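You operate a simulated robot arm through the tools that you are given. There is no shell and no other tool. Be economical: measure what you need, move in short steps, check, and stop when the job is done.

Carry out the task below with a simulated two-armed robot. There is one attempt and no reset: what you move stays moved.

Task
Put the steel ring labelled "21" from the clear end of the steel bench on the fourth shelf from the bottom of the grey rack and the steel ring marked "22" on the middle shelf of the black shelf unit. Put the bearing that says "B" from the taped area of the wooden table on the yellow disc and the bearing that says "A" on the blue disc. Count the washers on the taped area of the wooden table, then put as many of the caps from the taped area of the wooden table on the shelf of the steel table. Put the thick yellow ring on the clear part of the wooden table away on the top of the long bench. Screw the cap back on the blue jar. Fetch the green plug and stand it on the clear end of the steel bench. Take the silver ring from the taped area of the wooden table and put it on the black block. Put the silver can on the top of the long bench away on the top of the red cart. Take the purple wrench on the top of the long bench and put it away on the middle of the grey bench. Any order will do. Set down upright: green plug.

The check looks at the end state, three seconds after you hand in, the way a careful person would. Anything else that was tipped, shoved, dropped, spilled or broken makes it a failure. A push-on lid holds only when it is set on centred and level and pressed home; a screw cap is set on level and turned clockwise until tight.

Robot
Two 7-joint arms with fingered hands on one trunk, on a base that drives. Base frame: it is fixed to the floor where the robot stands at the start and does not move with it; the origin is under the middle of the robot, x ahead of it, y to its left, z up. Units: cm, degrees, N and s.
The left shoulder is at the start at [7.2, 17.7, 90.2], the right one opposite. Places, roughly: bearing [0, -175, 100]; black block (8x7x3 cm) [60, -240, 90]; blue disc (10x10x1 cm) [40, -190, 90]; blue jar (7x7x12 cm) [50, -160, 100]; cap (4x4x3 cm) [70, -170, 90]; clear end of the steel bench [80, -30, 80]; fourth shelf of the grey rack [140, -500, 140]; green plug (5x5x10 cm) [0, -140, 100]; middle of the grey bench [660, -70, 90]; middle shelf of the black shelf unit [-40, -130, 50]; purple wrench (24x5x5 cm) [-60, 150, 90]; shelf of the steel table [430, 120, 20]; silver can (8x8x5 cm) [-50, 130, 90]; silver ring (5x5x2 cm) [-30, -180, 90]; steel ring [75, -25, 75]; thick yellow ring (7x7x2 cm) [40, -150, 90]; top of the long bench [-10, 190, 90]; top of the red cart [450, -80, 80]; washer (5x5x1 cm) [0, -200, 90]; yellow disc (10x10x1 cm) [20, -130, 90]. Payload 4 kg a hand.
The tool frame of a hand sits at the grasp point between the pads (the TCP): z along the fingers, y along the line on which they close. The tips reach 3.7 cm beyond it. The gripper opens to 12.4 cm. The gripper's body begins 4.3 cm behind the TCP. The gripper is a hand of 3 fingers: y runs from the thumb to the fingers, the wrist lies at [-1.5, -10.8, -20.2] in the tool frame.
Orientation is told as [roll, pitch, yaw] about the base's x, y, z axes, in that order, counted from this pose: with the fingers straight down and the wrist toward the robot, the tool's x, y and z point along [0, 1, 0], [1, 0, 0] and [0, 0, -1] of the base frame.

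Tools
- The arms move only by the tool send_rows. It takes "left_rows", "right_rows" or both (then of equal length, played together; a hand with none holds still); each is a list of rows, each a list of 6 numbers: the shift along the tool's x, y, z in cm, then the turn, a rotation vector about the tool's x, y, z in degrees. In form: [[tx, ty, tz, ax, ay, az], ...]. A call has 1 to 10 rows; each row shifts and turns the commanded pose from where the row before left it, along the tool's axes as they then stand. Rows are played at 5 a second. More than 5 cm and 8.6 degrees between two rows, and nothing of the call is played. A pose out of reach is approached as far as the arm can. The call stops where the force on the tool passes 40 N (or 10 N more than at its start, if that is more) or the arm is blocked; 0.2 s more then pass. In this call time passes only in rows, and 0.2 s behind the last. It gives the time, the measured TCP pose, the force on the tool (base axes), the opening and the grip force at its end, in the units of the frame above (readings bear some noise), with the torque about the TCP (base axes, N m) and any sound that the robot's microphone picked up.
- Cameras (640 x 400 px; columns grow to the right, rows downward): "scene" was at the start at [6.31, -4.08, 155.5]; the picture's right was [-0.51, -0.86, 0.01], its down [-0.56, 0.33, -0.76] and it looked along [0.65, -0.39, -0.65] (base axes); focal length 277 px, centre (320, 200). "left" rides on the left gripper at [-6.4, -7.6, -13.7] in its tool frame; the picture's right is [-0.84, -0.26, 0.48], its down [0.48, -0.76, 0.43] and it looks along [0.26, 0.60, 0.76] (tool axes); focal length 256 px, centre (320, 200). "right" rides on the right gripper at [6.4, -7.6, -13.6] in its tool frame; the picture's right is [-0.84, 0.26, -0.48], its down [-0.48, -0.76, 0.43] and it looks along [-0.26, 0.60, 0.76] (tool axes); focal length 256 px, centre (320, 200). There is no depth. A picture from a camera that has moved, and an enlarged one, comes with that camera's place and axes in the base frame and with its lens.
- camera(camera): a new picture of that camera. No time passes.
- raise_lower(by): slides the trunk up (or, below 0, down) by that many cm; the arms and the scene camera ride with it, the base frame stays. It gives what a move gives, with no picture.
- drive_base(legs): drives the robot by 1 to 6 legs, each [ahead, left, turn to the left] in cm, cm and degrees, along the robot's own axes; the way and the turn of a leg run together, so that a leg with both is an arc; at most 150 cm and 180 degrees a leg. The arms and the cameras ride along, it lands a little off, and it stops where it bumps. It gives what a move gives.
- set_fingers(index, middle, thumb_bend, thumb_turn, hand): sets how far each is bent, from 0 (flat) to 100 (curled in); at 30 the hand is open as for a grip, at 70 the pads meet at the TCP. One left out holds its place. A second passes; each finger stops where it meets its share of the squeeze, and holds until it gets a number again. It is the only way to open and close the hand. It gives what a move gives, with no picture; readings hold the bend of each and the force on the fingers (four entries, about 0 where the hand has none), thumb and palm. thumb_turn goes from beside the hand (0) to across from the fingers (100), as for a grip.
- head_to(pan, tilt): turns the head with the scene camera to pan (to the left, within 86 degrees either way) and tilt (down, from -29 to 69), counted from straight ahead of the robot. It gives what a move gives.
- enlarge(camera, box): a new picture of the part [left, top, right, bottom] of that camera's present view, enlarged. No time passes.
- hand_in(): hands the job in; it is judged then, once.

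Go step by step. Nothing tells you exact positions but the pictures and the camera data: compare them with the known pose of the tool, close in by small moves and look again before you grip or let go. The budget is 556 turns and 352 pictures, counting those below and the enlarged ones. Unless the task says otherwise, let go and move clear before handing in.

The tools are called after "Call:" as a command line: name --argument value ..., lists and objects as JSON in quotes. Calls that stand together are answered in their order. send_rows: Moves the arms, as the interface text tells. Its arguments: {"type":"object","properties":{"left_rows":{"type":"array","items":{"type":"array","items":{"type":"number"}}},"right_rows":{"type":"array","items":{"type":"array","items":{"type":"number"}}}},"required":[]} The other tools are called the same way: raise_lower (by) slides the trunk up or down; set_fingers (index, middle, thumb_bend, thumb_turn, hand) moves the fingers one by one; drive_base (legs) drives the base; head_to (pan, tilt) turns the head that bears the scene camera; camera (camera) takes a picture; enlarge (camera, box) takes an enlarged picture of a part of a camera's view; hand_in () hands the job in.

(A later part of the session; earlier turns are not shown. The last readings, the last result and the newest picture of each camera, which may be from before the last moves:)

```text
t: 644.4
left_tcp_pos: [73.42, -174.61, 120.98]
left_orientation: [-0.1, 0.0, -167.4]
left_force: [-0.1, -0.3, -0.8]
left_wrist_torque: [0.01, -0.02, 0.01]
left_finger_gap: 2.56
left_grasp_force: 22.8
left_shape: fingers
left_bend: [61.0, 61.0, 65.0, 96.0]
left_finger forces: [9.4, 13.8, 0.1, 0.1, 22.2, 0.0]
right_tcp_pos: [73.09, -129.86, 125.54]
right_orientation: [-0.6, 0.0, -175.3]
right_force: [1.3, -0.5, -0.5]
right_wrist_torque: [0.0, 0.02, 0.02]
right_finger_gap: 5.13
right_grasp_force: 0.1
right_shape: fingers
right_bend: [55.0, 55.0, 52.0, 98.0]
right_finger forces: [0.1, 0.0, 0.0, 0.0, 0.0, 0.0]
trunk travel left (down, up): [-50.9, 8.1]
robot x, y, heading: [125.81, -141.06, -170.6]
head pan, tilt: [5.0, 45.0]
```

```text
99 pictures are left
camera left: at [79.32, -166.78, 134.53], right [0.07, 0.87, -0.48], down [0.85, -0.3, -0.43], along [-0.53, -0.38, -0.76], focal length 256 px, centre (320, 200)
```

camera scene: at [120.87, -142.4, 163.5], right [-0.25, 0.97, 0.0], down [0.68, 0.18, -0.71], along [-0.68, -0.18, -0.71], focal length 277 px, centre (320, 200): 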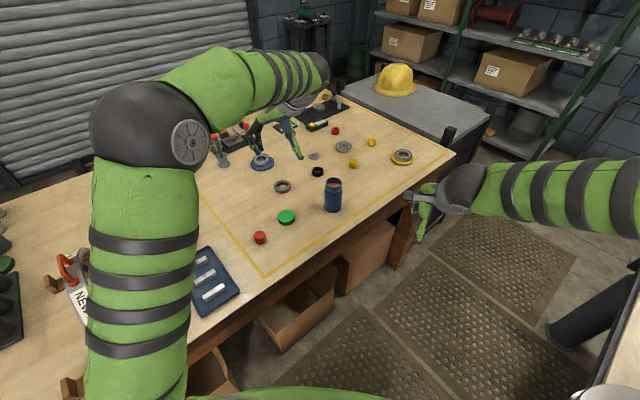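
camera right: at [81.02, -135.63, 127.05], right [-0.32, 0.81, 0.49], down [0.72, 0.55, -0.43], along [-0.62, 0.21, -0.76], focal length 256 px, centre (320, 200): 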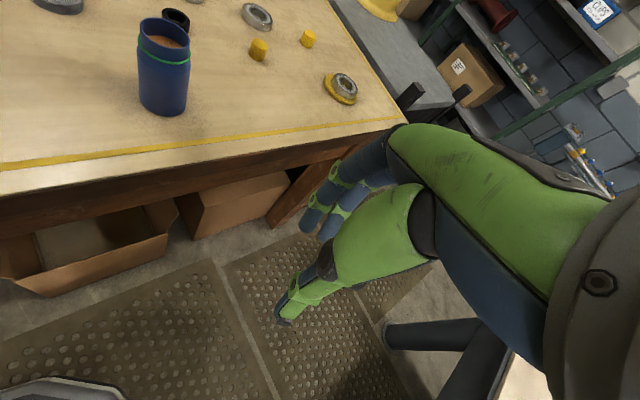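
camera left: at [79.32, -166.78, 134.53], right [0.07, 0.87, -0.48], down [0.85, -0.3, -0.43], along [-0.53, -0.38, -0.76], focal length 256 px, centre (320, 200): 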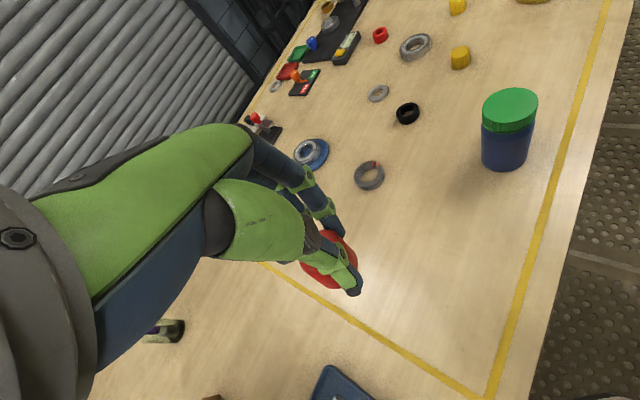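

Red cap held. Shift the base 12 cm ahead and 5 right for the right hand to reach the nearer yellow cap at ≈(28,-153).

Call:
send_rows --left_rows '[[0, -4, 0, 0, 0, 0], [0, -4, 0, 0, 0, 0], [0, -4, 0, 0, 0, 0]]'

Call:
drive_base --legs '[[0, -5, 0], [12, 0, 2]]'

Call:
camera --camera "right"

```text
t: 645.2
left_tcp_pos: [84.96, -172.09, 121.11]
left_orientation: [-0.1, 0.0, -167.3]
left_force: [-0.3, 0.2, -1.0]
left_wrist_torque: [0.02, 0.02, 0.0]
left_finger_gap: 2.58
left_grasp_force: 22.4
left_shape: fingers
left_bend: [61.0, 61.0, 65.0, 95.0]
left_finger forces: [9.5, 13.9, 0.1, 0.1, 21.7, 0.1]
right_tcp_pos: [73.16, -130.0, 125.62]
right_orientation: [-0.6, -0.1, -175.3]
right_force: [0.5, -0.8, 0.1]
right_wrist_torque: [-0.01, 0.0, 0.03]
right_finger_gap: 5.14
right_grasp_force: 0.1
right_shape: fingers
right_bend: [55.0, 55.0, 52.0, 98.0]
right_finger forces: [0.0, 0.0, 0.0, 0.1, 0.1, 0.1]
trunk travel left (down, up): [-50.9, 8.1]
robot x, y, heading: [125.88, -141.27, -170.5]
head pan, tilt: [5.0, 45.0]
```

```text
t: 647.0
left_tcp_pos: [73.17, -170.55, 120.89]
left_orientation: [-0.1, 0.2, -165.4]
left_force: [-0.4, -0.7, 0.2]
left_wrist_torque: [0.02, 0.01, 0.0]
left_finger_gap: 2.5
left_grasp_force: 22.3
left_shape: fingers
left_bend: [61.0, 61.0, 65.0, 95.0]
left_finger forces: [9.4, 14.0, 0.0, 0.0, 21.8, 0.0]
right_tcp_pos: [59.82, -129.1, 125.46]
right_orientation: [-0.6, 0.0, -173.5]
right_force: [0.2, 0.1, -0.2]
right_wrist_torque: [0.01, -0.03, 0.0]
right_finger_gap: 5.12
right_grasp_force: 0.0
right_shape: fingers
right_bend: [55.0, 55.0, 52.0, 98.0]
right_finger forces: [0.0, 0.1, 0.1, 0.1, 0.0, 0.0]
trunk travel left (down, up): [-50.9, 8.1]
robot x, y, heading: [112.86, -138.32, -168.5]
head pan, tilt: [5.0, 45.0]
```

```text
98 pictures are left
camera right: at [68.16, -134.69, 139.05], right [-0.35, 0.8, 0.49], down [0.7, 0.57, -0.43], along [-0.62, 0.19, -0.76], focal length 256 px, centre (320, 200)
```

right: 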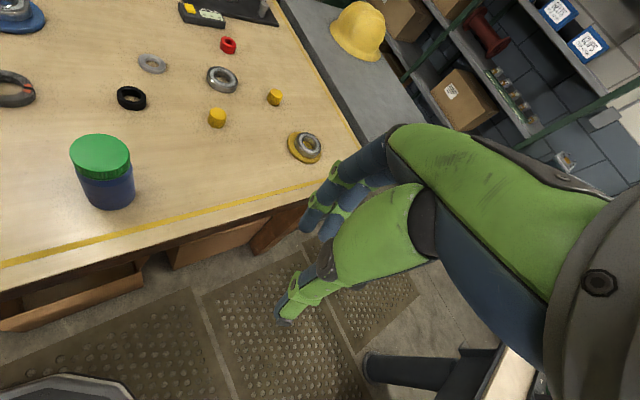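

Yellow cap at (28.4,-152.4). Move the right hand over it.

Call:
send_rows --right_rows '[[2.2, 3.8, 1, 0, 0, 0], [2.2, 3.8, 1, 0, 0, 0], [2.2, 3.8, 1, 0, 0, 0], [2.2, 3.8, 1, 0, 0, 0], [2.2, 3.8, 1, 0, 0, 0], [2.2, 3.8, 1, 0, 0, 0], [2.2, 3.8, 1, 0, 0, 0], [2.2, 3.8, 1, 0, 0, 0], [2.1, 3.5, 1, 0, 0, 0]]'

Call:
set_fingers --hand "right" --index 40 --middle 40 --thumb_bend 40

Call:
camera --camera "right"

```text
t: 649.0
left_tcp_pos: [73.18, -170.75, 120.61]
left_orientation: [-0.1, 0.2, -165.5]
left_force: [0.2, 0.0, -0.2]
left_wrist_torque: [0.0, 0.03, 0.01]
left_finger_gap: 2.49
left_grasp_force: 22.9
left_shape: fingers
left_bend: [61.0, 61.0, 65.0, 95.0]
left_finger forces: [9.7, 14.0, 0.0, 0.0, 22.0, 0.0]
right_tcp_pos: [28.29, -152.43, 115.61]
right_orientation: [-0.5, 0.2, -173.3]
right_force: [-0.5, -0.1, 0.8]
right_wrist_torque: [0.0, -0.02, 0.02]
right_finger_gap: 5.12
right_grasp_force: 0.0
right_shape: fingers
right_bend: [55.0, 55.0, 52.0, 98.0]
right_finger forces: [0.0, 0.0, 0.1, 0.1, 0.0, 0.0]
trunk travel left (down, up): [-50.9, 8.1]
robot x, y, heading: [113.26, -138.34, -168.6]
head pan, tilt: [5.0, 45.0]
```

```text
t: 650.0
left_tcp_pos: [73.33, -170.62, 120.71]
left_orientation: [-0.1, 0.1, -165.5]
left_force: [0.4, -0.6, 0.2]
left_wrist_torque: [0.01, 0.02, -0.01]
left_finger_gap: 2.52
left_grasp_force: 22.8
left_shape: fingers
left_bend: [61.0, 61.0, 65.0, 95.0]
left_finger forces: [9.6, 14.0, 0.0, 0.1, 21.9, 0.0]
right_tcp_pos: [28.41, -152.44, 115.7]
right_orientation: [-0.5, 0.0, -173.3]
right_force: [0.3, 0.0, -0.3]
right_wrist_torque: [0.04, 0.01, -0.02]
right_finger_gap: 9.3
right_grasp_force: 0.1
right_shape: fingers
right_bend: [40.0, 40.0, 40.0, 98.0]
right_finger forces: [0.0, 0.0, 0.0, 0.0, 0.2, 0.1]
trunk travel left (down, up): [-50.9, 8.1]
robot x, y, heading: [113.45, -138.27, -168.7]
head pan, tilt: [5.0, 45.0]
```

```text
97 pictures are left
camera right: at [36.71, -157.93, 129.32], right [-0.35, 0.8, 0.49], down [0.7, 0.57, -0.43], along [-0.62, 0.19, -0.76], focal length 256 px, centre (320, 200)
```

right: 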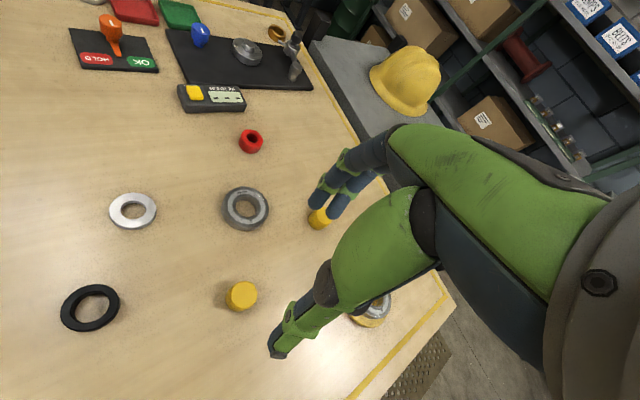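

Call:
send_rows --right_rows '[[0.2, 0, 4.5, 0, 0, 0], [0, 0, 4.5, 0, 0, 0], [0, 0, 4.5, 0, 0, 0], [0, 0, 4, 0, 0, 0], [0, 0, 2, 0, 0, 0]]'

Call:
camera --camera "right"

```text
t: 651.2
left_tcp_pos: [73.3, -170.6, 120.54]
left_orientation: [0.0, 0.1, -165.3]
left_force: [0.5, 0.2, 0.4]
left_wrist_torque: [0.01, -0.01, -0.03]
left_finger_gap: 2.53
left_grasp_force: 22.6
left_shape: fingers
left_bend: [61.0, 61.0, 65.0, 95.0]
left_finger forces: [9.6, 14.0, 0.0, 0.1, 21.9, 0.1]
right_tcp_pos: [28.55, -152.54, 96.3]
right_orientation: [-0.5, 0.0, -173.4]
right_force: [-0.7, 0.0, -0.1]
right_wrist_torque: [0.0, 0.01, 0.01]
right_finger_gap: 9.31
right_grasp_force: 0.0
right_shape: fingers
right_bend: [40.0, 40.0, 40.0, 98.0]
right_finger forces: [0.1, 0.1, 0.0, 0.1, 0.1, 0.0]
trunk travel left (down, up): [-50.9, 8.1]
robot x, y, heading: [113.42, -138.19, -168.2]
head pan, tilt: [5.0, 45.0]
```

```text
96 pictures are left
camera right: at [36.75, -158.02, 109.95], right [-0.35, 0.8, 0.49], down [0.7, 0.57, -0.43], along [-0.62, 0.19, -0.76], focal length 256 px, centre (320, 200)
```

right: 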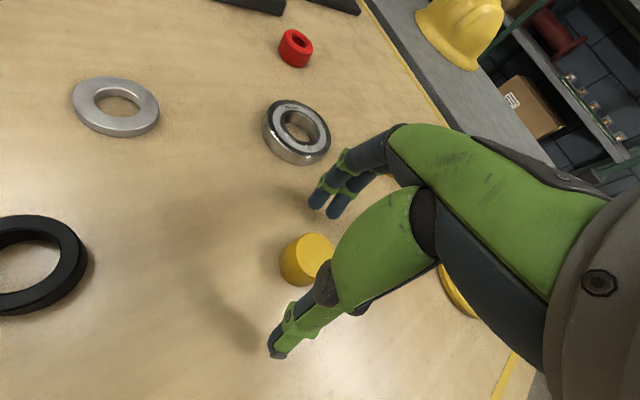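

Call:
send_rows --right_rows '[[0, 0, 0.4, 0, 0, 0]]'

Call:
set_fingers --hand "right" --index 75 --middle 75 --thumb_bend 75

Call:
send_rows --right_rows '[[0, 0, -1, 0, 0, 0], [0, 0, -2, 0, 0, 0], [0, 0, -4, 0, 0, 0], [0, 0, -4.5, 0, 0, 0], [0, 0, -4.5, 0, 0, 0], [0, 0, -4.5, 0, 0, 0], [0, 0, -4.5, 0, 0, 0]]'

Call:
camera --camera "right"

```text
t: 651.6
left_tcp_pos: [73.3, -170.76, 120.6]
left_orientation: [-0.1, 0.0, -165.4]
left_force: [0.1, 0.5, -0.4]
left_wrist_torque: [0.01, 0.02, 0.01]
left_finger_gap: 2.51
left_grasp_force: 22.8
left_shape: fingers
left_bend: [61.0, 61.0, 65.0, 95.0]
left_finger forces: [9.6, 14.1, 0.0, 0.1, 22.0, 0.1]
right_tcp_pos: [28.45, -152.39, 95.99]
right_orientation: [-0.7, 0.1, -173.4]
right_force: [-0.1, -0.2, 0.0]
right_wrist_torque: [0.0, -0.03, -0.01]
right_finger_gap: 9.28
right_grasp_force: 0.0
right_shape: fingers
right_bend: [40.0, 40.0, 40.0, 98.0]
right_finger forces: [0.0, 0.1, 0.1, 0.0, 0.0, 0.0]
trunk travel left (down, up): [-50.9, 8.1]
robot x, y, heading: [113.03, -138.24, -168.5]
head pan, tilt: [5.0, 45.0]
```

```text
t: 652.6
left_tcp_pos: [73.29, -170.61, 120.57]
left_orientation: [-0.1, 0.1, -165.4]
left_force: [-0.2, 0.3, 0.6]
left_wrist_torque: [-0.01, 0.0, -0.01]
left_finger_gap: 2.54
left_grasp_force: 23.0
left_shape: fingers
left_bend: [61.0, 61.0, 65.0, 95.0]
left_finger forces: [9.6, 14.0, 0.1, 0.1, 21.9, 0.0]
right_tcp_pos: [28.45, -152.43, 96.13]
right_orientation: [-0.4, -0.1, -173.3]
right_force: [-0.5, -0.1, 7.4]
right_wrist_torque: [-0.02, 0.24, 0.02]
right_finger_gap: 3.08
right_grasp_force: 24.0
right_shape: fingers
right_bend: [61.0, 61.0, 63.0, 96.0]
right_finger forces: [11.0, 11.9, 0.0, 0.0, 25.2, 0.1]
trunk travel left (down, up): [-50.9, 8.1]
robot x, y, heading: [113.07, -138.44, -168.3]
head pan, tilt: [5.0, 45.0]
```

```text
t: 654.2
left_tcp_pos: [73.26, -170.67, 120.54]
left_orientation: [-0.1, 0.1, -165.5]
left_force: [0.1, -0.4, 1.0]
left_wrist_torque: [0.03, 0.02, -0.01]
left_finger_gap: 2.52
left_grasp_force: 22.5
left_shape: fingers
left_bend: [61.0, 61.0, 65.0, 95.0]
left_finger forces: [9.5, 13.9, 0.0, 0.0, 21.8, 0.0]
right_tcp_pos: [28.69, -152.66, 120.98]
right_orientation: [-0.7, 0.0, -173.4]
right_force: [0.5, 0.0, -0.3]
right_wrist_torque: [-0.03, 0.0, 0.01]
right_finger_gap: 3.03
right_grasp_force: 23.5
right_shape: fingers
right_bend: [61.0, 61.0, 64.0, 95.0]
right_finger forces: [10.7, 12.1, 0.0, 0.0, 24.1, 0.0]
trunk travel left (down, up): [-50.9, 8.1]
robot x, y, heading: [113.35, -138.37, -168.4]
head pan, tilt: [5.0, 45.0]
```

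```text
95 pictures are left
camera right: at [36.95, -158.31, 134.64], right [-0.35, 0.8, 0.49], down [0.7, 0.57, -0.43], along [-0.62, 0.19, -0.76], focal length 256 px, centre (320, 200)
```

right: 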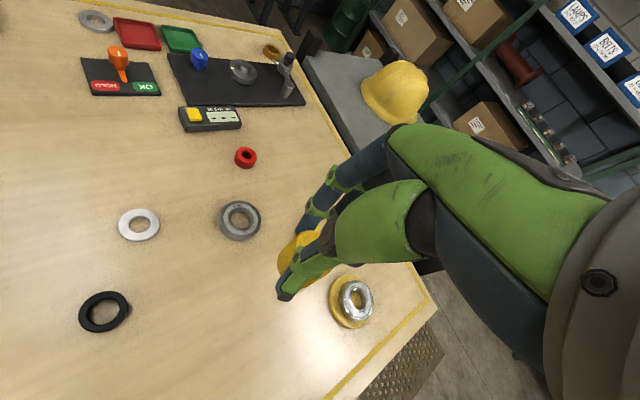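

Both caps are held (two washers counted → two caps). Retract, back out of the aisle and head for the steel table.

Call:
send_rows --right_rows '[[0, -4.5, 0, 0, 0, 0], [0, -4.5, 0, 0, 0, 0], [0, -4.5, 0, 0, 0, 0], [0, -4.5, 0, 0, 0, 0], [-2, -4, 0, 0, 0, 0], [-2, -4, 0, 0, 0, 0]]'

Call:
raise_lower --by 8

Call:
drive_base --legs '[[-12, 5, 0], [0, 0, -44], [-40, 0, 0], [-110, 0, 0], [-110, 0, 0]]'

```text
t: 655.6
left_tcp_pos: [73.39, -170.56, 120.63]
left_orientation: [0.0, 0.1, -165.5]
left_force: [0.4, -0.1, -0.2]
left_wrist_torque: [0.02, 0.03, -0.02]
left_finger_gap: 2.5
left_grasp_force: 22.6
left_shape: fingers
left_bend: [61.0, 61.0, 65.0, 95.0]
left_finger forces: [9.5, 14.1, 0.1, 0.0, 21.9, 0.0]
right_tcp_pos: [54.14, -145.6, 121.17]
right_orientation: [-0.5, -0.2, -173.4]
right_force: [0.8, 0.8, -0.1]
right_wrist_torque: [-0.02, 0.01, 0.01]
right_finger_gap: 3.0
right_grasp_force: 23.8
right_shape: fingers
right_bend: [61.0, 61.0, 64.0, 95.0]
right_finger forces: [10.8, 12.2, 0.0, 0.1, 23.9, 0.1]
trunk travel left (down, up): [-50.9, 8.1]
robot x, y, heading: [113.02, -138.5, -168.7]
head pan, tilt: [5.0, 45.0]
```

```text
t: 656.8
left_tcp_pos: [73.12, -170.49, 128.57]
left_orientation: [-0.1, 0.0, -165.4]
left_force: [1.0, 0.1, -0.6]
left_wrist_torque: [0.0, 0.0, -0.01]
left_finger_gap: 2.55
left_grasp_force: 22.5
left_shape: fingers
left_bend: [61.0, 61.0, 65.0, 95.0]
left_finger forces: [9.4, 14.0, 0.0, 0.1, 21.8, 0.0]
right_tcp_pos: [53.94, -145.66, 129.23]
right_orientation: [-0.7, 0.1, -173.4]
right_force: [-0.2, 0.3, -0.7]
right_wrist_torque: [-0.01, -0.04, -0.02]
right_finger_gap: 2.99
right_grasp_force: 23.6
right_shape: fingers
right_bend: [61.0, 61.0, 64.0, 95.0]
right_finger forces: [10.9, 12.2, 0.0, 0.0, 23.9, 0.0]
trunk travel left (down, up): [-58.9, 0.1]
robot x, y, heading: [112.99, -138.16, -168.5]
head pan, tilt: [5.0, 45.0]
```

```text
t: 672.5
left_tcp_pos: [292.42, -275.92, 128.54]
left_orientation: [0.0, 0.1, 149.9]
left_force: [0.5, -0.3, 0.0]
left_wrist_torque: [0.02, 0.02, 0.02]
left_finger_gap: 2.48
left_grasp_force: 22.8
left_shape: fingers
left_bend: [61.0, 61.0, 66.0, 95.0]
left_finger forces: [9.5, 14.1, 0.1, 0.1, 21.6, 0.1]
right_tcp_pos: [296.16, -244.75, 128.95]
right_orientation: [-0.5, 0.1, 141.9]
right_force: [-0.1, 0.0, -0.7]
right_wrist_torque: [0.0, -0.03, -0.05]
right_finger_gap: 2.97
right_grasp_force: 23.6
right_shape: fingers
right_bend: [61.0, 61.0, 64.0, 95.0]
right_finger forces: [10.8, 12.1, 0.0, 0.0, 23.7, 0.0]
trunk travel left (down, up): [-58.9, 0.1]
robot x, y, heading: [343.41, -281.05, 146.9]
head pan, tilt: [5.0, 45.0]
```

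Turn right and go up the cart aisle again.

Call:
drive_base --legs '[[0, 0, -92], [0, -38, 0], [100, 0, 0], [100, 0, 0], [100, 0, 0]]'

Call:
head_to --pan 65 --tilt 30

Call:
camera --camera "scene"

```text
t: 693.2
left_tcp_pos: [554.61, -6.95, 128.55]
left_orientation: [0.0, 0.2, 58.3]
left_force: [0.7, 0.0, 0.2]
left_wrist_torque: [-0.01, 0.0, -0.03]
left_finger_gap: 2.47
left_grasp_force: 21.6
left_shape: fingers
left_bend: [61.0, 61.0, 66.0, 96.0]
left_finger forces: [9.5, 13.4, 0.1, 0.0, 20.8, 0.0]
right_tcp_pos: [585.8, -11.55, 128.89]
right_orientation: [-0.6, -0.1, 50.4]
right_force: [-0.6, -0.2, -0.9]
right_wrist_torque: [-0.04, 0.03, 0.0]
right_finger_gap: 2.9
right_grasp_force: 22.8
right_shape: fingers
right_bend: [61.0, 61.0, 64.0, 95.0]
right_finger forces: [10.8, 11.9, 0.1, 0.0, 23.0, 0.0]
trunk travel left (down, up): [-58.9, 0.1]
robot x, y, heading: [547.99, -57.57, 55.5]
head pan, tilt: [5.0, 45.0]
```

```text
t: 694.5
left_tcp_pos: [554.57, -7.01, 128.43]
left_orientation: [0.0, 0.0, 58.5]
left_force: [0.2, -0.2, -0.2]
left_wrist_torque: [-0.02, 0.01, 0.0]
left_finger_gap: 2.45
left_grasp_force: 22.2
left_shape: fingers
left_bend: [61.0, 61.0, 66.0, 96.0]
left_finger forces: [9.6, 13.4, 0.0, 0.1, 20.8, 0.0]
right_tcp_pos: [585.75, -11.7, 129.09]
right_orientation: [-0.6, -0.1, 50.4]
right_force: [0.7, 0.0, -1.1]
right_wrist_torque: [0.02, 0.0, 0.02]
right_finger_gap: 2.89
right_grasp_force: 22.9
right_shape: fingers
right_bend: [61.0, 61.0, 64.0, 95.0]
right_finger forces: [10.7, 11.9, 0.0, 0.0, 23.0, 0.1]
trunk travel left (down, up): [-58.9, 0.1]
robot x, y, heading: [548.46, -57.62, 55.3]
head pan, tilt: [65.0, 30.0]
```

```text
94 pictures are left
camera scene: at [541.77, -52.44, 173.25], right [0.86, 0.5, 0.0], down [0.25, -0.43, -0.87], along [-0.44, 0.75, -0.5], focal length 277 px, centre (320, 200)
```

scene: 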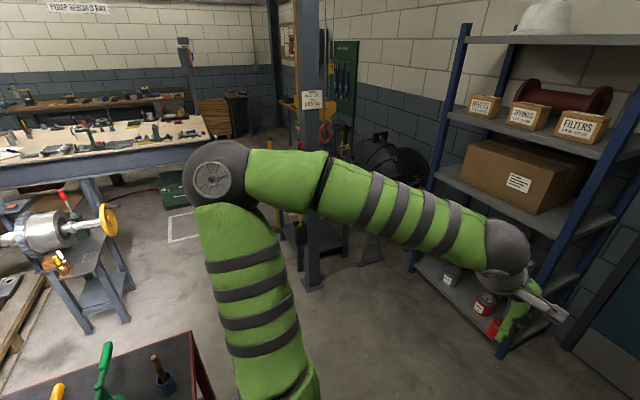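

The steel table is behind the pillar ahead-left. Move 35 cm forward, turn left and look.

Call:
drive_base --legs '[[35, 0, 0], [0, 0, 70]]'

Call:
head_to --pan 5 --tilt 25

Call:
camera --camera "scene"

```text
t: 699.9
left_tcp_pos: [522.26, -5.93, 128.45]
left_orientation: [-0.1, 0.1, 129.0]
left_force: [-0.2, -0.1, -0.4]
left_wrist_torque: [-0.01, 0.0, 0.03]
left_finger_gap: 2.42
left_grasp_force: 21.3
left_shape: fingers
left_bend: [61.0, 61.0, 66.0, 96.0]
left_finger forces: [9.7, 13.0, 0.0, 0.0, 20.4, 0.0]
right_tcp_pos: [537.08, 21.94, 128.96]
right_orientation: [-0.6, 0.1, 120.7]
right_force: [0.7, 0.1, -0.6]
right_wrist_torque: [0.02, 0.02, -0.04]
right_finger_gap: 2.87
right_grasp_force: 22.0
right_shape: fingers
right_bend: [61.0, 61.0, 65.0, 95.0]
right_finger forces: [10.6, 11.6, 0.0, 0.1, 22.5, 0.0]
trunk travel left (down, up): [-58.9, 0.1]
robot x, y, heading: [568.02, -28.95, 125.9]
head pan, tilt: [65.0, 30.0]
```

```text
t: 701.2
left_tcp_pos: [522.29, -5.89, 128.5]
left_orientation: [-0.1, 0.0, 128.9]
left_force: [0.2, 0.5, 0.0]
left_wrist_torque: [0.05, -0.01, 0.0]
left_finger_gap: 2.44
left_grasp_force: 21.2
left_shape: fingers
left_bend: [61.0, 61.0, 66.0, 96.0]
left_finger forces: [9.7, 13.0, 0.0, 0.1, 20.3, 0.0]
right_tcp_pos: [537.01, 22.01, 128.93]
right_orientation: [-0.6, 0.0, 120.9]
right_force: [0.0, 0.3, -0.7]
right_wrist_torque: [0.01, -0.03, 0.0]
right_finger_gap: 2.87
right_grasp_force: 22.2
right_shape: fingers
right_bend: [61.0, 61.0, 65.0, 95.0]
right_finger forces: [10.6, 11.6, 0.0, 0.1, 22.3, 0.0]
trunk travel left (down, up): [-58.9, 0.1]
robot x, y, heading: [568.14, -28.6, 125.8]
head pan, tilt: [5.0, 25.0]
```

```text
93 pictures are left
camera scene: at [563.71, -24.3, 174.05], right [0.76, 0.65, 0.0], down [0.28, -0.32, -0.91], along [-0.59, 0.69, -0.42], focal length 277 px, centre (320, 200)
```

scene: 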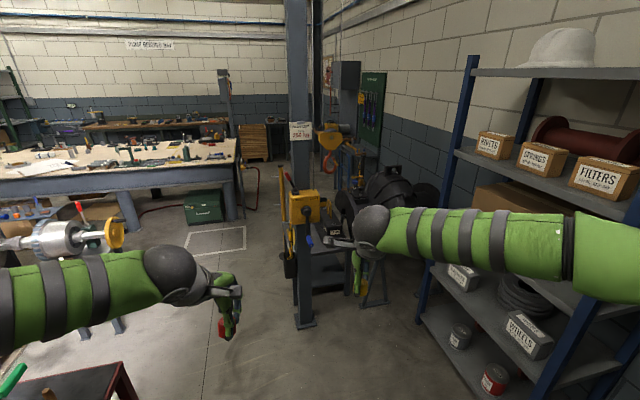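

Call:
enlarge --camera "scene" --box '[250, 150, 450, 340]'

```text
2.11 times, centred on (350, 245) of scene
camera zoom: at [563.71, -24.3, 174.05], right [0.76, 0.65, 0.0], down [0.28, -0.32, -0.91], along [-0.59, 0.69, -0.42], focal length 584 px, centre (257, 105)
```

zoom: 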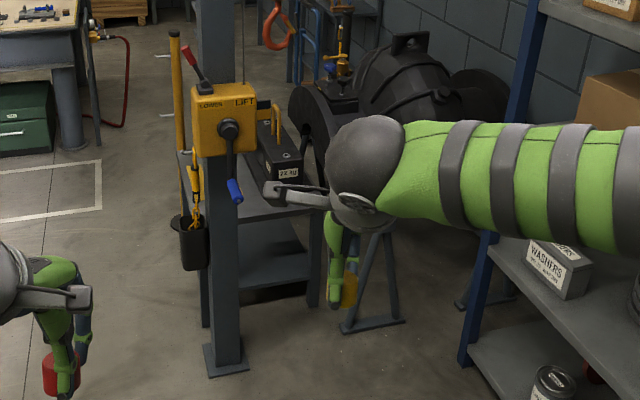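

The low steel table stands behind the pillar; its shelf is reachable from the right of the pillar. Approach to about (530,75), facing it.

Call:
drive_base --legs '[[0, -30, 0], [100, 0, 0], [0, 0, 14]]'

Call:
head_to --pan 5 --tilt 40

Call:
camera --camera "scene"

```text
t: 708.8
left_tcp_pos: [483.37, 79.48, 128.46]
left_orientation: [-0.1, 0.1, 143.6]
left_force: [0.1, -0.1, 0.1]
left_wrist_torque: [-0.01, -0.01, -0.01]
left_finger_gap: 2.43
left_grasp_force: 21.7
left_shape: fingers
left_bend: [61.0, 61.0, 66.0, 96.0]
left_finger forces: [9.7, 12.9, 0.0, 0.1, 20.2, 0.1]
right_tcp_pos: [490.61, 110.41, 129.05]
right_orientation: [-0.5, 0.0, 135.5]
right_force: [0.6, 0.6, 0.1]
right_wrist_torque: [-0.02, 0.01, 0.02]
right_finger_gap: 2.86
right_grasp_force: 22.1
right_shape: fingers
right_bend: [61.0, 61.0, 65.0, 95.0]
right_finger forces: [10.6, 11.7, 0.0, 0.0, 22.2, 0.0]
trunk travel left (down, up): [-58.9, 0.1]
robot x, y, heading: [533.51, 68.51, 140.5]
head pan, tilt: [5.0, 25.0]
```

```text
t: 709.6
left_tcp_pos: [483.41, 79.58, 128.48]
left_orientation: [0.0, 0.1, 143.6]
left_force: [0.7, 0.4, -0.5]
left_wrist_torque: [0.0, -0.02, -0.03]
left_finger_gap: 2.43
left_grasp_force: 21.2
left_shape: fingers
left_bend: [61.0, 61.0, 66.0, 96.0]
left_finger forces: [9.6, 12.9, 0.0, 0.0, 20.2, 0.0]
right_tcp_pos: [490.58, 110.35, 128.98]
right_orientation: [-0.6, 0.0, 135.5]
right_force: [0.4, 0.2, 0.6]
right_wrist_torque: [0.0, -0.02, 0.02]
right_finger_gap: 2.84
right_grasp_force: 22.3
right_shape: fingers
right_bend: [61.0, 61.0, 65.0, 95.0]
right_finger forces: [10.6, 11.5, 0.1, 0.0, 22.2, 0.0]
trunk travel left (down, up): [-58.9, 0.1]
robot x, y, heading: [533.36, 69.37, 140.8]
head pan, tilt: [5.0, 40.0]
```

```text
91 pictures are left
camera scene: at [528.76, 72.06, 171.73], right [0.57, 0.82, 0.0], down [0.53, -0.36, -0.77], along [-0.63, 0.43, -0.64], focal length 277 px, centre (320, 200)
```

scene: 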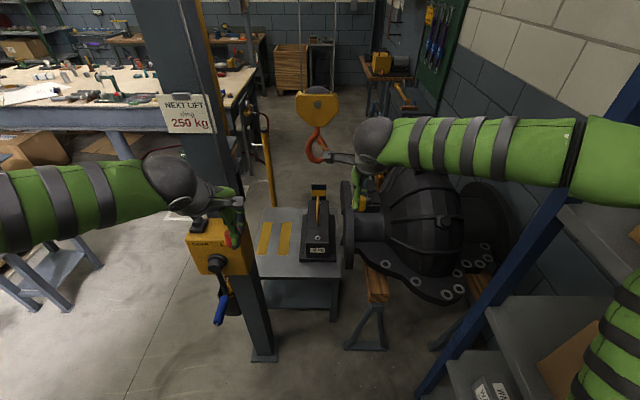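

I see the low table (top z≈46, shelf z≈17) between pillar and trestle, with a crane hook hanging above. Lower the trunk so the hands pass below the hook, align and shift right.

Call:
raise_lower --by -50

Call:
drive_base --legs '[[0, 0, 4.5], [0, -15, 0]]'

Call:
head_to --pan 10 --tilt 45

Call:
camera --camera "scene"

```text
refused: -50 is not a number from -40 to 40
```

```text
t: 711.5
left_tcp_pos: [491.43, 88.11, 128.59]
left_orientation: [0.0, 0.2, 148.2]
left_force: [0.6, 0.1, -0.2]
left_wrist_torque: [-0.02, 0.04, -0.01]
left_finger_gap: 2.43
left_grasp_force: 21.0
left_shape: fingers
left_bend: [61.0, 61.0, 66.0, 96.0]
left_finger forces: [9.7, 12.9, 0.1, 0.0, 20.3, 0.1]
right_tcp_pos: [496.07, 119.21, 129.02]
right_orientation: [-0.4, 0.0, 140.1]
right_force: [0.0, 0.8, -0.8]
right_wrist_torque: [0.01, -0.02, 0.02]
right_finger_gap: 2.81
right_grasp_force: 22.2
right_shape: fingers
right_bend: [61.0, 61.0, 65.0, 95.0]
right_finger forces: [10.5, 11.6, 0.0, 0.0, 22.3, 0.1]
trunk travel left (down, up): [-58.9, 0.1]
robot x, y, heading: [542.45, 81.39, 144.8]
head pan, tilt: [5.0, 40.0]
```

```text
t: 712.1
left_tcp_pos: [491.2, 88.03, 128.46]
left_orientation: [-0.1, 0.1, 148.1]
left_force: [-0.1, -0.1, -0.1]
left_wrist_torque: [0.01, 0.0, -0.01]
left_finger_gap: 2.44
left_grasp_force: 21.5
left_shape: fingers
left_bend: [61.0, 61.0, 66.0, 96.0]
left_finger forces: [9.7, 12.9, 0.0, 0.1, 20.3, 0.0]
right_tcp_pos: [496.06, 119.23, 128.95]
right_orientation: [-0.6, 0.0, 140.1]
right_force: [-1.1, 0.5, -0.4]
right_wrist_torque: [0.03, -0.01, -0.03]
right_finger_gap: 2.85
right_grasp_force: 22.3
right_shape: fingers
right_bend: [61.0, 61.0, 65.0, 95.0]
right_finger forces: [10.5, 11.7, 0.0, 0.1, 22.3, 0.0]
trunk travel left (down, up): [-58.9, 0.1]
robot x, y, heading: [542.53, 81.32, 144.9]
head pan, tilt: [10.0, 45.0]
```

```text
90 pictures are left
camera scene: at [537.14, 83.18, 171.0], right [0.42, 0.91, 0.0], down [0.64, -0.3, -0.71], along [-0.64, 0.3, -0.71], focal length 277 px, centre (320, 200)
```

scene: 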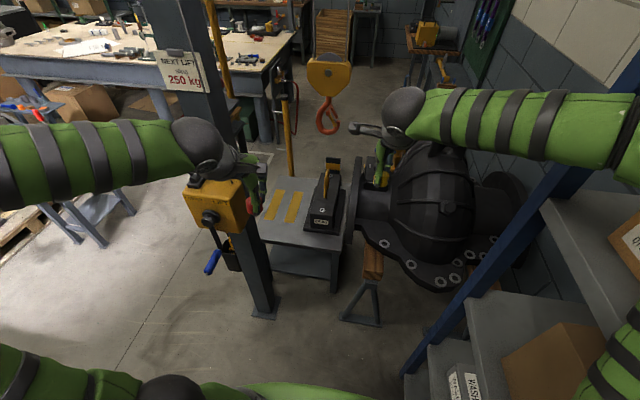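

Lower the trunk in two steps.

Call:
raise_lower --by -40

Call:
raise_lower --by -15

Call:
camera --camera "scene"

Call:
camera --camera "left"

```text
t: 715.9
left_tcp_pos: [490.35, 86.1, 88.12]
left_orientation: [-0.8, 0.0, 148.9]
left_force: [0.6, -0.5, 0.3]
left_wrist_torque: [0.03, -0.02, 0.05]
left_finger_gap: 2.4
left_grasp_force: 21.6
left_shape: fingers
left_bend: [62.0, 61.0, 66.0, 96.0]
left_finger forces: [9.5, 13.1, 0.0, 0.0, 20.0, 0.1]
right_tcp_pos: [494.64, 117.04, 89.27]
right_orientation: [-1.4, -0.3, 141.3]
right_force: [1.1, -0.9, 0.7]
right_wrist_torque: [-0.01, 0.0, -0.01]
right_finger_gap: 2.77
right_grasp_force: 22.2
right_shape: fingers
right_bend: [61.0, 62.0, 65.0, 96.0]
right_finger forces: [10.8, 11.7, 0.0, 0.0, 21.7, 0.0]
trunk travel left (down, up): [-18.9, 40.1]
robot x, y, heading: [541.84, 81.31, 145.5]
head pan, tilt: [10.0, 45.0]
```

```text
t: 717.7
left_tcp_pos: [488.35, 85.02, 73.3]
left_orientation: [-0.9, -0.1, 151.4]
left_force: [0.4, 0.8, 0.0]
left_wrist_torque: [-0.03, 0.0, 0.02]
left_finger_gap: 2.36
left_grasp_force: 21.4
left_shape: fingers
left_bend: [62.0, 61.0, 66.0, 96.0]
left_finger forces: [9.7, 13.1, 0.1, 0.0, 20.0, 0.1]
right_tcp_pos: [491.42, 115.91, 74.38]
right_orientation: [-1.4, -0.4, 143.6]
right_force: [0.3, -0.2, -0.2]
right_wrist_torque: [0.01, 0.01, 0.0]
right_finger_gap: 2.78
right_grasp_force: 21.9
right_shape: fingers
right_bend: [61.0, 62.0, 65.0, 96.0]
right_finger forces: [10.7, 11.9, 0.0, 0.1, 21.4, 0.1]
trunk travel left (down, up): [-3.9, 55.1]
robot x, y, heading: [539.99, 81.85, 148.5]
head pan, tilt: [10.0, 45.0]
```

```text
89 pictures are left
camera scene: at [534.27, 82.09, 115.98], right [0.37, 0.93, 0.02], down [0.66, -0.25, -0.71], along [-0.65, 0.27, -0.71], focal length 277 px, centre (320, 200)
```

scene: 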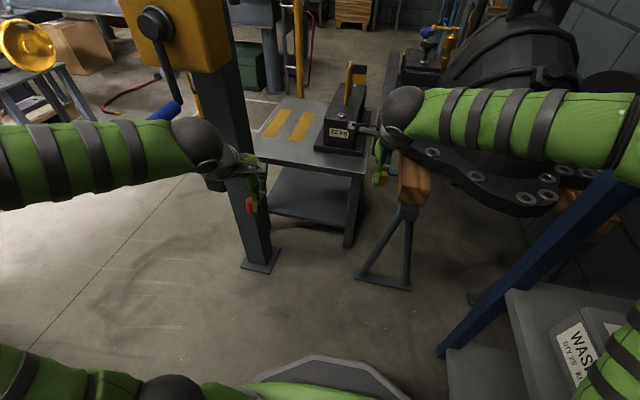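

```text
88 pictures are left
camera left: at [497.95, 86.67, 86.91], right [0.63, 0.62, -0.47], down [0.44, -0.78, -0.44], along [-0.64, 0.07, -0.76], focal length 256 px, centre (320, 200)
```

left: 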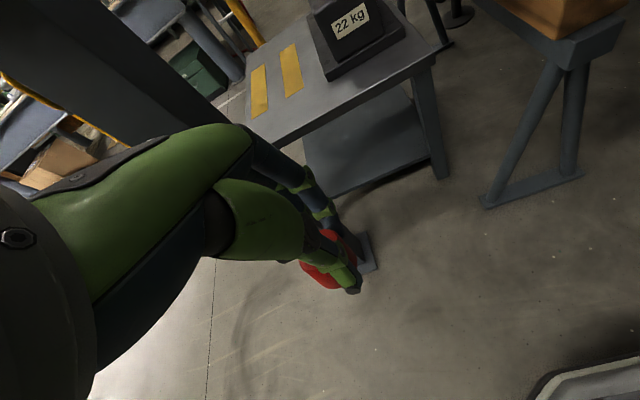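

The robot was nudged while lowering – probably the right arm touching the blue shelf. Look right.

Call:
head_to --pan -50 --tilt 30

Call:
camera --camera "scene"

```text
t: 719.0
left_tcp_pos: [488.4, 84.99, 73.13]
left_orientation: [-0.8, 0.0, 151.3]
left_force: [-0.6, 0.6, 0.3]
left_wrist_torque: [-0.03, -0.01, -0.02]
left_finger_gap: 2.39
left_grasp_force: 21.8
left_shape: fingers
left_bend: [62.0, 61.0, 66.0, 96.0]
left_finger forces: [9.6, 13.2, 0.0, 0.1, 20.1, 0.0]
right_tcp_pos: [491.34, 116.07, 74.43]
right_orientation: [-1.4, -0.3, 143.6]
right_force: [-0.1, 0.8, -0.9]
right_wrist_torque: [0.02, 0.02, -0.03]
right_finger_gap: 2.76
right_grasp_force: 21.8
right_shape: fingers
right_bend: [61.0, 62.0, 65.0, 96.0]
right_finger forces: [10.8, 11.9, 0.0, 0.0, 21.4, 0.0]
trunk travel left (down, up): [-3.9, 55.1]
robot x, y, heading: [540.18, 81.94, 148.4]
head pan, tilt: [-50.0, 30.0]
```

```text
87 pictures are left
camera scene: at [540.47, 88.01, 118.36], right [0.99, 0.14, 0.01], down [0.08, -0.48, -0.87], along [-0.12, 0.86, -0.49], focal length 277 px, centre (320, 200)
```

scene: 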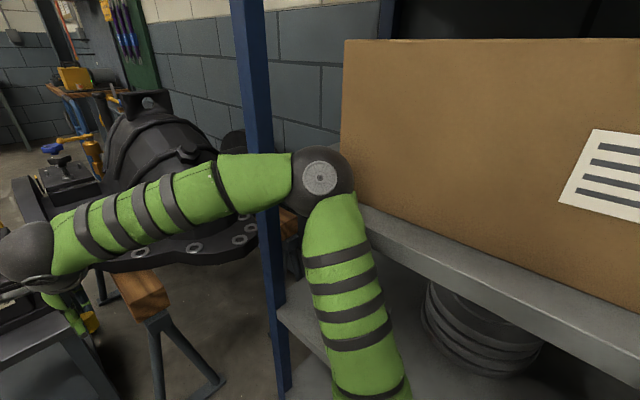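

The right elbow rests against the shelf edge by the brown box. Move the base left 14 cm, away from it.

Call:
drive_base --legs '[[0, 14, 0]]'

Call:
camera --camera "scene"

```text
t: 720.3
left_tcp_pos: [483.25, 76.43, 73.4]
left_orientation: [0.0, 0.1, 148.2]
left_force: [0.2, -0.8, -0.4]
left_wrist_torque: [-0.01, 0.0, 0.02]
left_finger_gap: 2.4
left_grasp_force: 21.1
left_shape: fingers
left_bend: [62.0, 61.0, 66.0, 96.0]
left_finger forces: [9.8, 13.1, 0.0, 0.0, 19.9, 0.1]
right_tcp_pos: [487.96, 107.61, 73.99]
right_orientation: [-0.5, 0.0, 140.1]
right_force: [0.3, 0.6, 0.4]
right_wrist_torque: [-0.01, -0.02, -0.02]
right_finger_gap: 2.76
right_grasp_force: 21.9
right_shape: fingers
right_bend: [61.0, 62.0, 65.0, 96.0]
right_finger forces: [10.9, 11.9, 0.0, 0.0, 21.3, 0.1]
trunk travel left (down, up): [-3.9, 55.1]
robot x, y, heading: [534.15, 69.88, 145.1]
head pan, tilt: [-50.0, 30.0]
```

```text
86 pictures are left
camera scene: at [535.69, 77.25, 118.25], right [1.0, 0.09, 0.0], down [0.05, -0.5, -0.87], along [-0.08, 0.86, -0.5], focal length 277 px, centre (320, 200)
```

scene: 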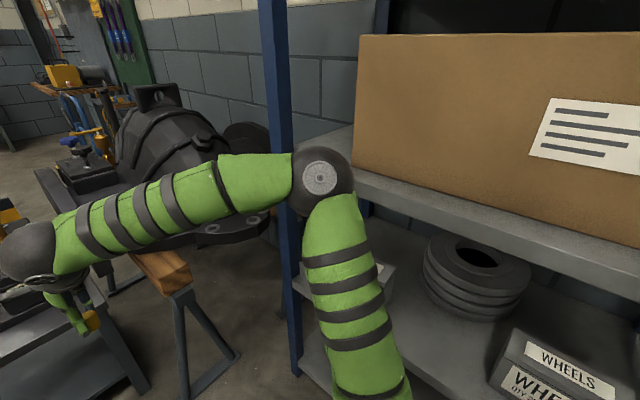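

Clear again and upright. Lower both hands to just above shelf height (outside), pulling the left inward away from the pillar and the right back.

Call:
send_rows --left_rows '[[-2, 0, 4.3, 0, 0, 0], [-2, 0, 4.3, 0, 0, 0], [-2, 0, 4.3, 0, 0, 0], [-2, 0, 4.3, 0, 0, 0], [0, 0, 4.7, 0, 0, 0], [0, 0, 4.7, 0, 0, 0], [0, 0, 4.7, 0, 0, 0], [0, 0, 4.7, 0, 0, 0], [0, 0, 4.7, 0, 0, 0], [0, 0, 4.5, 0, 0, 0]]' --right_rows '[[0, -2, 4.3, 0, 0, 0], [0, -2, 4.3, 0, 0, 0], [0, -2, 4.3, 0, 0, 0], [0, -2, 4.3, 0, 0, 0], [0, -2, 4.5, 0, 0, 0], [0, -2, 4.5, 0, 0, 0], [0, 0, 4.7, 0, 0, 0], [0, 0, 4.7, 0, 0, 0], [0, 0, 4.7, 0, 0, 0], [0, 0, 4.5, 0, 0, 0]]'

Call:
head_to --pan 5 --tilt 45

Call:
camera --camera "scene"

Call:
camera --camera "left"

```text
t: 722.5
left_tcp_pos: [487.55, 83.18, 28.27]
left_orientation: [0.0, 0.0, 148.3]
left_force: [-1.1, -0.1, -0.5]
left_wrist_torque: [-0.04, 0.04, 0.01]
left_finger_gap: 2.28
left_grasp_force: 20.6
left_shape: fingers
left_bend: [62.0, 61.0, 66.0, 96.0]
left_finger forces: [9.4, 12.6, 0.0, 0.1, 18.7, 0.0]
right_tcp_pos: [497.5, 100.26, 29.29]
right_orientation: [-0.5, 0.0, 140.2]
right_force: [0.6, -0.3, -0.4]
right_wrist_torque: [-0.05, -0.01, -0.01]
right_finger_gap: 2.75
right_grasp_force: 21.5
right_shape: fingers
right_bend: [61.0, 62.0, 65.0, 96.0]
right_finger forces: [10.3, 12.4, 0.0, 0.1, 20.3, 0.0]
trunk travel left (down, up): [-3.9, 55.1]
robot x, y, heading: [534.63, 69.7, 145.3]
head pan, tilt: [-50.0, 30.0]
```

```text
t: 723.8
left_tcp_pos: [487.62, 83.19, 28.36]
left_orientation: [0.1, 0.2, 148.1]
left_force: [0.3, 0.6, 0.0]
left_wrist_torque: [0.01, -0.01, -0.01]
left_finger_gap: 2.3
left_grasp_force: 20.6
left_shape: fingers
left_bend: [62.0, 61.0, 66.0, 96.0]
left_finger forces: [9.4, 12.6, 0.0, 0.0, 18.7, 0.0]
right_tcp_pos: [497.42, 100.35, 29.39]
right_orientation: [-0.6, 0.0, 140.1]
right_force: [0.1, -0.3, -1.1]
right_wrist_torque: [-0.01, -0.02, 0.04]
right_finger_gap: 2.7
right_grasp_force: 21.6
right_shape: fingers
right_bend: [61.0, 62.0, 65.0, 96.0]
right_finger forces: [10.4, 12.4, 0.1, 0.1, 20.3, 0.1]
trunk travel left (down, up): [-3.9, 55.1]
robot x, y, heading: [534.46, 69.8, 145.4]
head pan, tilt: [5.0, 45.0]
```

```text
85 pictures are left
camera scene: at [529.44, 72.29, 115.99], right [0.5, 0.87, 0.0], down [0.61, -0.35, -0.71], along [-0.61, 0.35, -0.71], focal length 277 px, centre (320, 200)
```

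scene: 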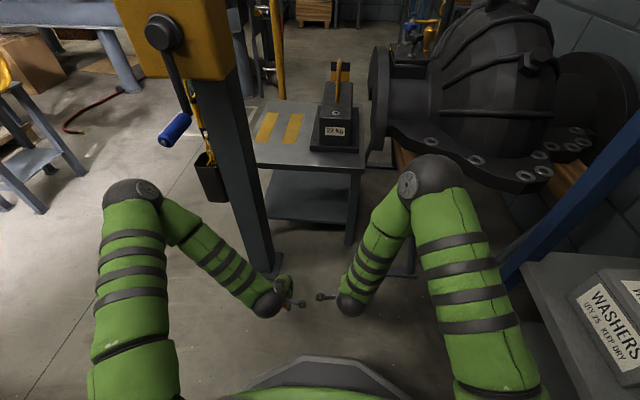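

```text
84 pictures are left
camera left: at [497.34, 84.58, 41.94], right [0.66, 0.58, -0.48], down [0.39, -0.81, -0.43], along [-0.64, 0.1, -0.76], focal length 256 px, centre (320, 200)
```

left: 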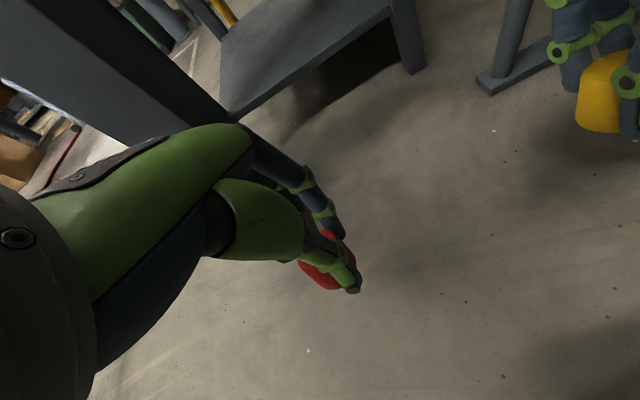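

With hands low and close, the elbows splay out around the pillar. Better: keep distance and reach with a straighter arm. Raise the left hand again, nudge the base, then extend forward before lowering.

Call:
send_rows --left_rows '[[0, 0, -4.7, 0, 0, 0], [0, 0, -4.7, 0, 0, 0], [0, 0, -4.7, 0, 0, 0], [0, 0, -4.7, 0, 0, 0], [0, 0, -4.7, 0, 0, 0], [0, 0, -4.7, 0, 0, 0], [0, 0, -4.7, 0, 0, 0], [0, 0, -4.7, 0, 0, 0]]'

Call:
drive_base --legs '[[5, -4, 0]]'

Call:
send_rows --left_rows '[[0, 4.5, 0, 0, 0, 2], [0, 4.5, 0, 0, 0, 2], [0, 4.5, 0, 0, 0, 0], [0, 4.5, 0, 0, 0, 0], [0, 4.5, 0, 0, 0, 0], [0, 4.5, 0, 0, 0, 0], [0, 3, 0, 0, 0, 0]]'

Call:
camera --camera "scene"

Call:
camera --camera "left"

```text
t: 725.6
left_tcp_pos: [487.52, 83.12, 65.89]
left_orientation: [-0.2, -0.1, 148.3]
left_force: [-1.2, 0.2, 0.2]
left_wrist_torque: [0.0, -0.02, 0.01]
left_finger_gap: 2.18
left_grasp_force: 18.1
left_shape: fingers
left_bend: [62.0, 61.0, 66.0, 96.0]
left_finger forces: [8.0, 10.7, 0.1, 0.0, 17.4, 0.1]
right_tcp_pos: [497.59, 100.31, 29.27]
right_orientation: [-0.6, 0.0, 140.2]
right_force: [-0.3, 0.7, -0.6]
right_wrist_torque: [-0.01, 0.05, 0.0]
right_finger_gap: 2.7
right_grasp_force: 21.0
right_shape: fingers
right_bend: [61.0, 62.0, 65.0, 96.0]
right_finger forces: [10.3, 12.3, 0.1, 0.0, 20.3, 0.0]
trunk travel left (down, up): [-3.9, 55.1]
robot x, y, heading: [533.91, 70.04, 145.0]
head pan, tilt: [5.0, 45.0]
```

```text
t: 726.5
left_tcp_pos: [485.71, 89.24, 65.91]
left_orientation: [0.0, 0.1, 148.2]
left_force: [0.0, -0.5, -0.6]
left_wrist_torque: [-0.02, 0.02, -0.05]
left_finger_gap: 2.18
left_grasp_force: 17.8
left_shape: fingers
left_bend: [62.0, 61.0, 66.0, 96.0]
left_finger forces: [8.1, 10.7, 0.1, 0.0, 17.5, 0.0]
right_tcp_pos: [495.65, 106.43, 29.26]
right_orientation: [-0.6, 0.0, 140.2]
right_force: [-0.4, -0.3, 0.0]
right_wrist_torque: [-0.05, 0.03, -0.01]
right_finger_gap: 2.69
right_grasp_force: 21.3
right_shape: fingers
right_bend: [61.0, 62.0, 65.0, 96.0]
right_finger forces: [10.4, 12.3, 0.0, 0.0, 20.3, 0.0]
trunk travel left (down, up): [-3.9, 55.1]
robot x, y, heading: [532.46, 75.87, 145.4]
head pan, tilt: [5.0, 45.0]
```

```text
t: 728.1
left_tcp_pos: [460.94, 106.19, 65.76]
left_orientation: [0.0, 0.0, 144.2]
left_force: [0.2, 0.7, 1.1]
left_wrist_torque: [0.01, 0.01, 0.02]
left_finger_gap: 2.18
left_grasp_force: 18.0
left_shape: fingers
left_bend: [62.0, 61.0, 66.0, 96.0]
left_finger forces: [7.9, 10.6, 0.1, 0.0, 17.3, 0.0]
right_tcp_pos: [495.71, 106.28, 29.3]
right_orientation: [-0.6, 0.0, 140.2]
right_force: [0.4, 0.2, 0.2]
right_wrist_torque: [-0.03, 0.0, -0.02]
right_finger_gap: 2.7
right_grasp_force: 22.3
right_shape: fingers
right_bend: [61.0, 62.0, 65.0, 96.0]
right_finger forces: [10.4, 12.3, 0.0, 0.0, 20.3, 0.0]
trunk travel left (down, up): [-3.9, 55.1]
robot x, y, heading: [532.1, 75.96, 145.1]
head pan, tilt: [5.0, 45.0]
```

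```text
83 pictures are left
camera scene: at [527.64, 78.42, 115.99], right [0.5, 0.87, 0.0], down [0.61, -0.35, -0.71], along [-0.61, 0.35, -0.71], focal length 277 px, centre (320, 200)
```

scene: 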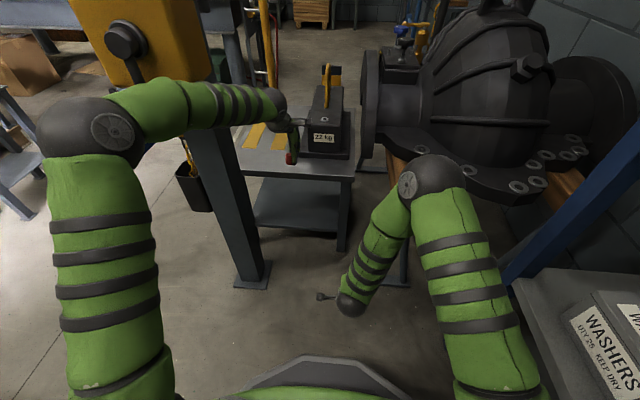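

```text
82 pictures are left
camera left: at [470.82, 107.02, 79.3], right [0.7, 0.53, -0.48], down [0.33, -0.84, -0.43], along [-0.63, 0.14, -0.76], focal length 256 px, centre (320, 200)
```

left: 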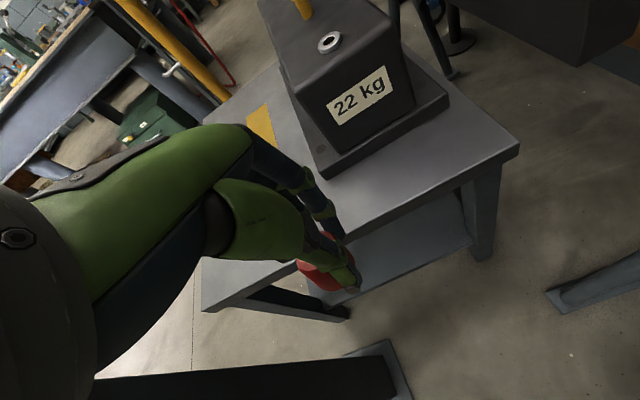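

The hand hangs ~10 cm in front of the table edge, at a good lateral spot. Lower straight down to shelf height.

Call:
send_rows --left_rows '[[0, -1, 4.5, 0, 0, 0], [0, 0, 4.7, 0, 0, 0], [0, 0, 4.7, 0, 0, 0], [0, 0, 4.7, 0, 0, 0], [0, 0, 4.7, 0, 0, 0], [0, 0, 4.7, 0, 0, 0], [0, 0, 4.7, 0, 0, 0], [0, 0, 4.7, 0, 0, 0]]'

Call:
camera --camera "scene"

Call:
camera --camera "left"

```text
t: 730.0
left_tcp_pos: [461.92, 105.8, 28.4]
left_orientation: [-0.1, 0.0, 144.3]
left_force: [0.5, -0.4, -0.4]
left_wrist_torque: [-0.02, -0.02, 0.02]
left_finger_gap: 2.12
left_grasp_force: 17.9
left_shape: fingers
left_bend: [63.0, 61.0, 66.0, 96.0]
left_finger forces: [7.7, 10.9, 0.0, 0.1, 17.2, 0.0]
right_tcp_pos: [495.58, 106.35, 29.37]
right_orientation: [-0.7, 0.0, 140.2]
right_force: [0.4, -0.8, -0.6]
right_wrist_torque: [-0.02, -0.04, -0.03]
right_finger_gap: 2.72
right_grasp_force: 22.2
right_shape: fingers
right_bend: [61.0, 62.0, 65.0, 96.0]
right_finger forces: [10.4, 12.3, 0.0, 0.1, 20.4, 0.1]
trunk travel left (down, up): [-3.9, 55.1]
robot x, y, heading: [532.19, 76.02, 145.5]
head pan, tilt: [5.0, 45.0]
```

```text
81 pictures are left
camera scene: at [527.65, 78.42, 116.0], right [0.5, 0.87, 0.0], down [0.61, -0.35, -0.71], along [-0.61, 0.35, -0.71], focal length 277 px, centre (320, 200)
```

scene: 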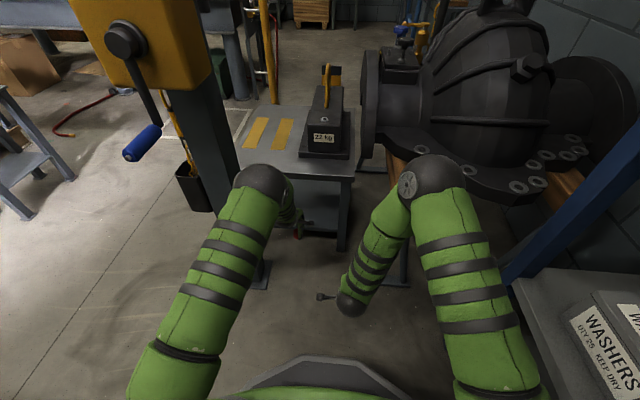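

```text
80 pictures are left
camera left: at [471.68, 106.53, 41.99], right [0.7, 0.53, -0.48], down [0.34, -0.84, -0.43], along [-0.63, 0.14, -0.76], focal length 256 px, centre (320, 200)
```

left: 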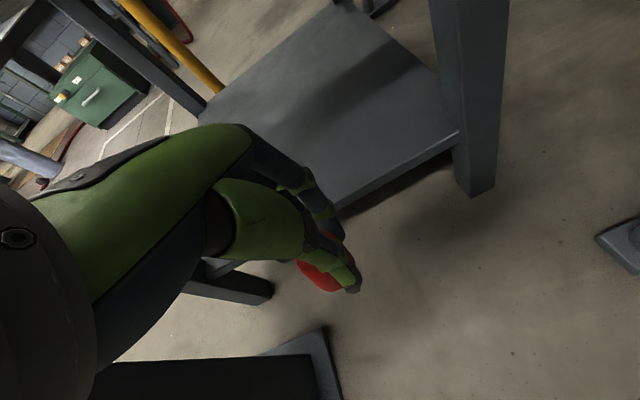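

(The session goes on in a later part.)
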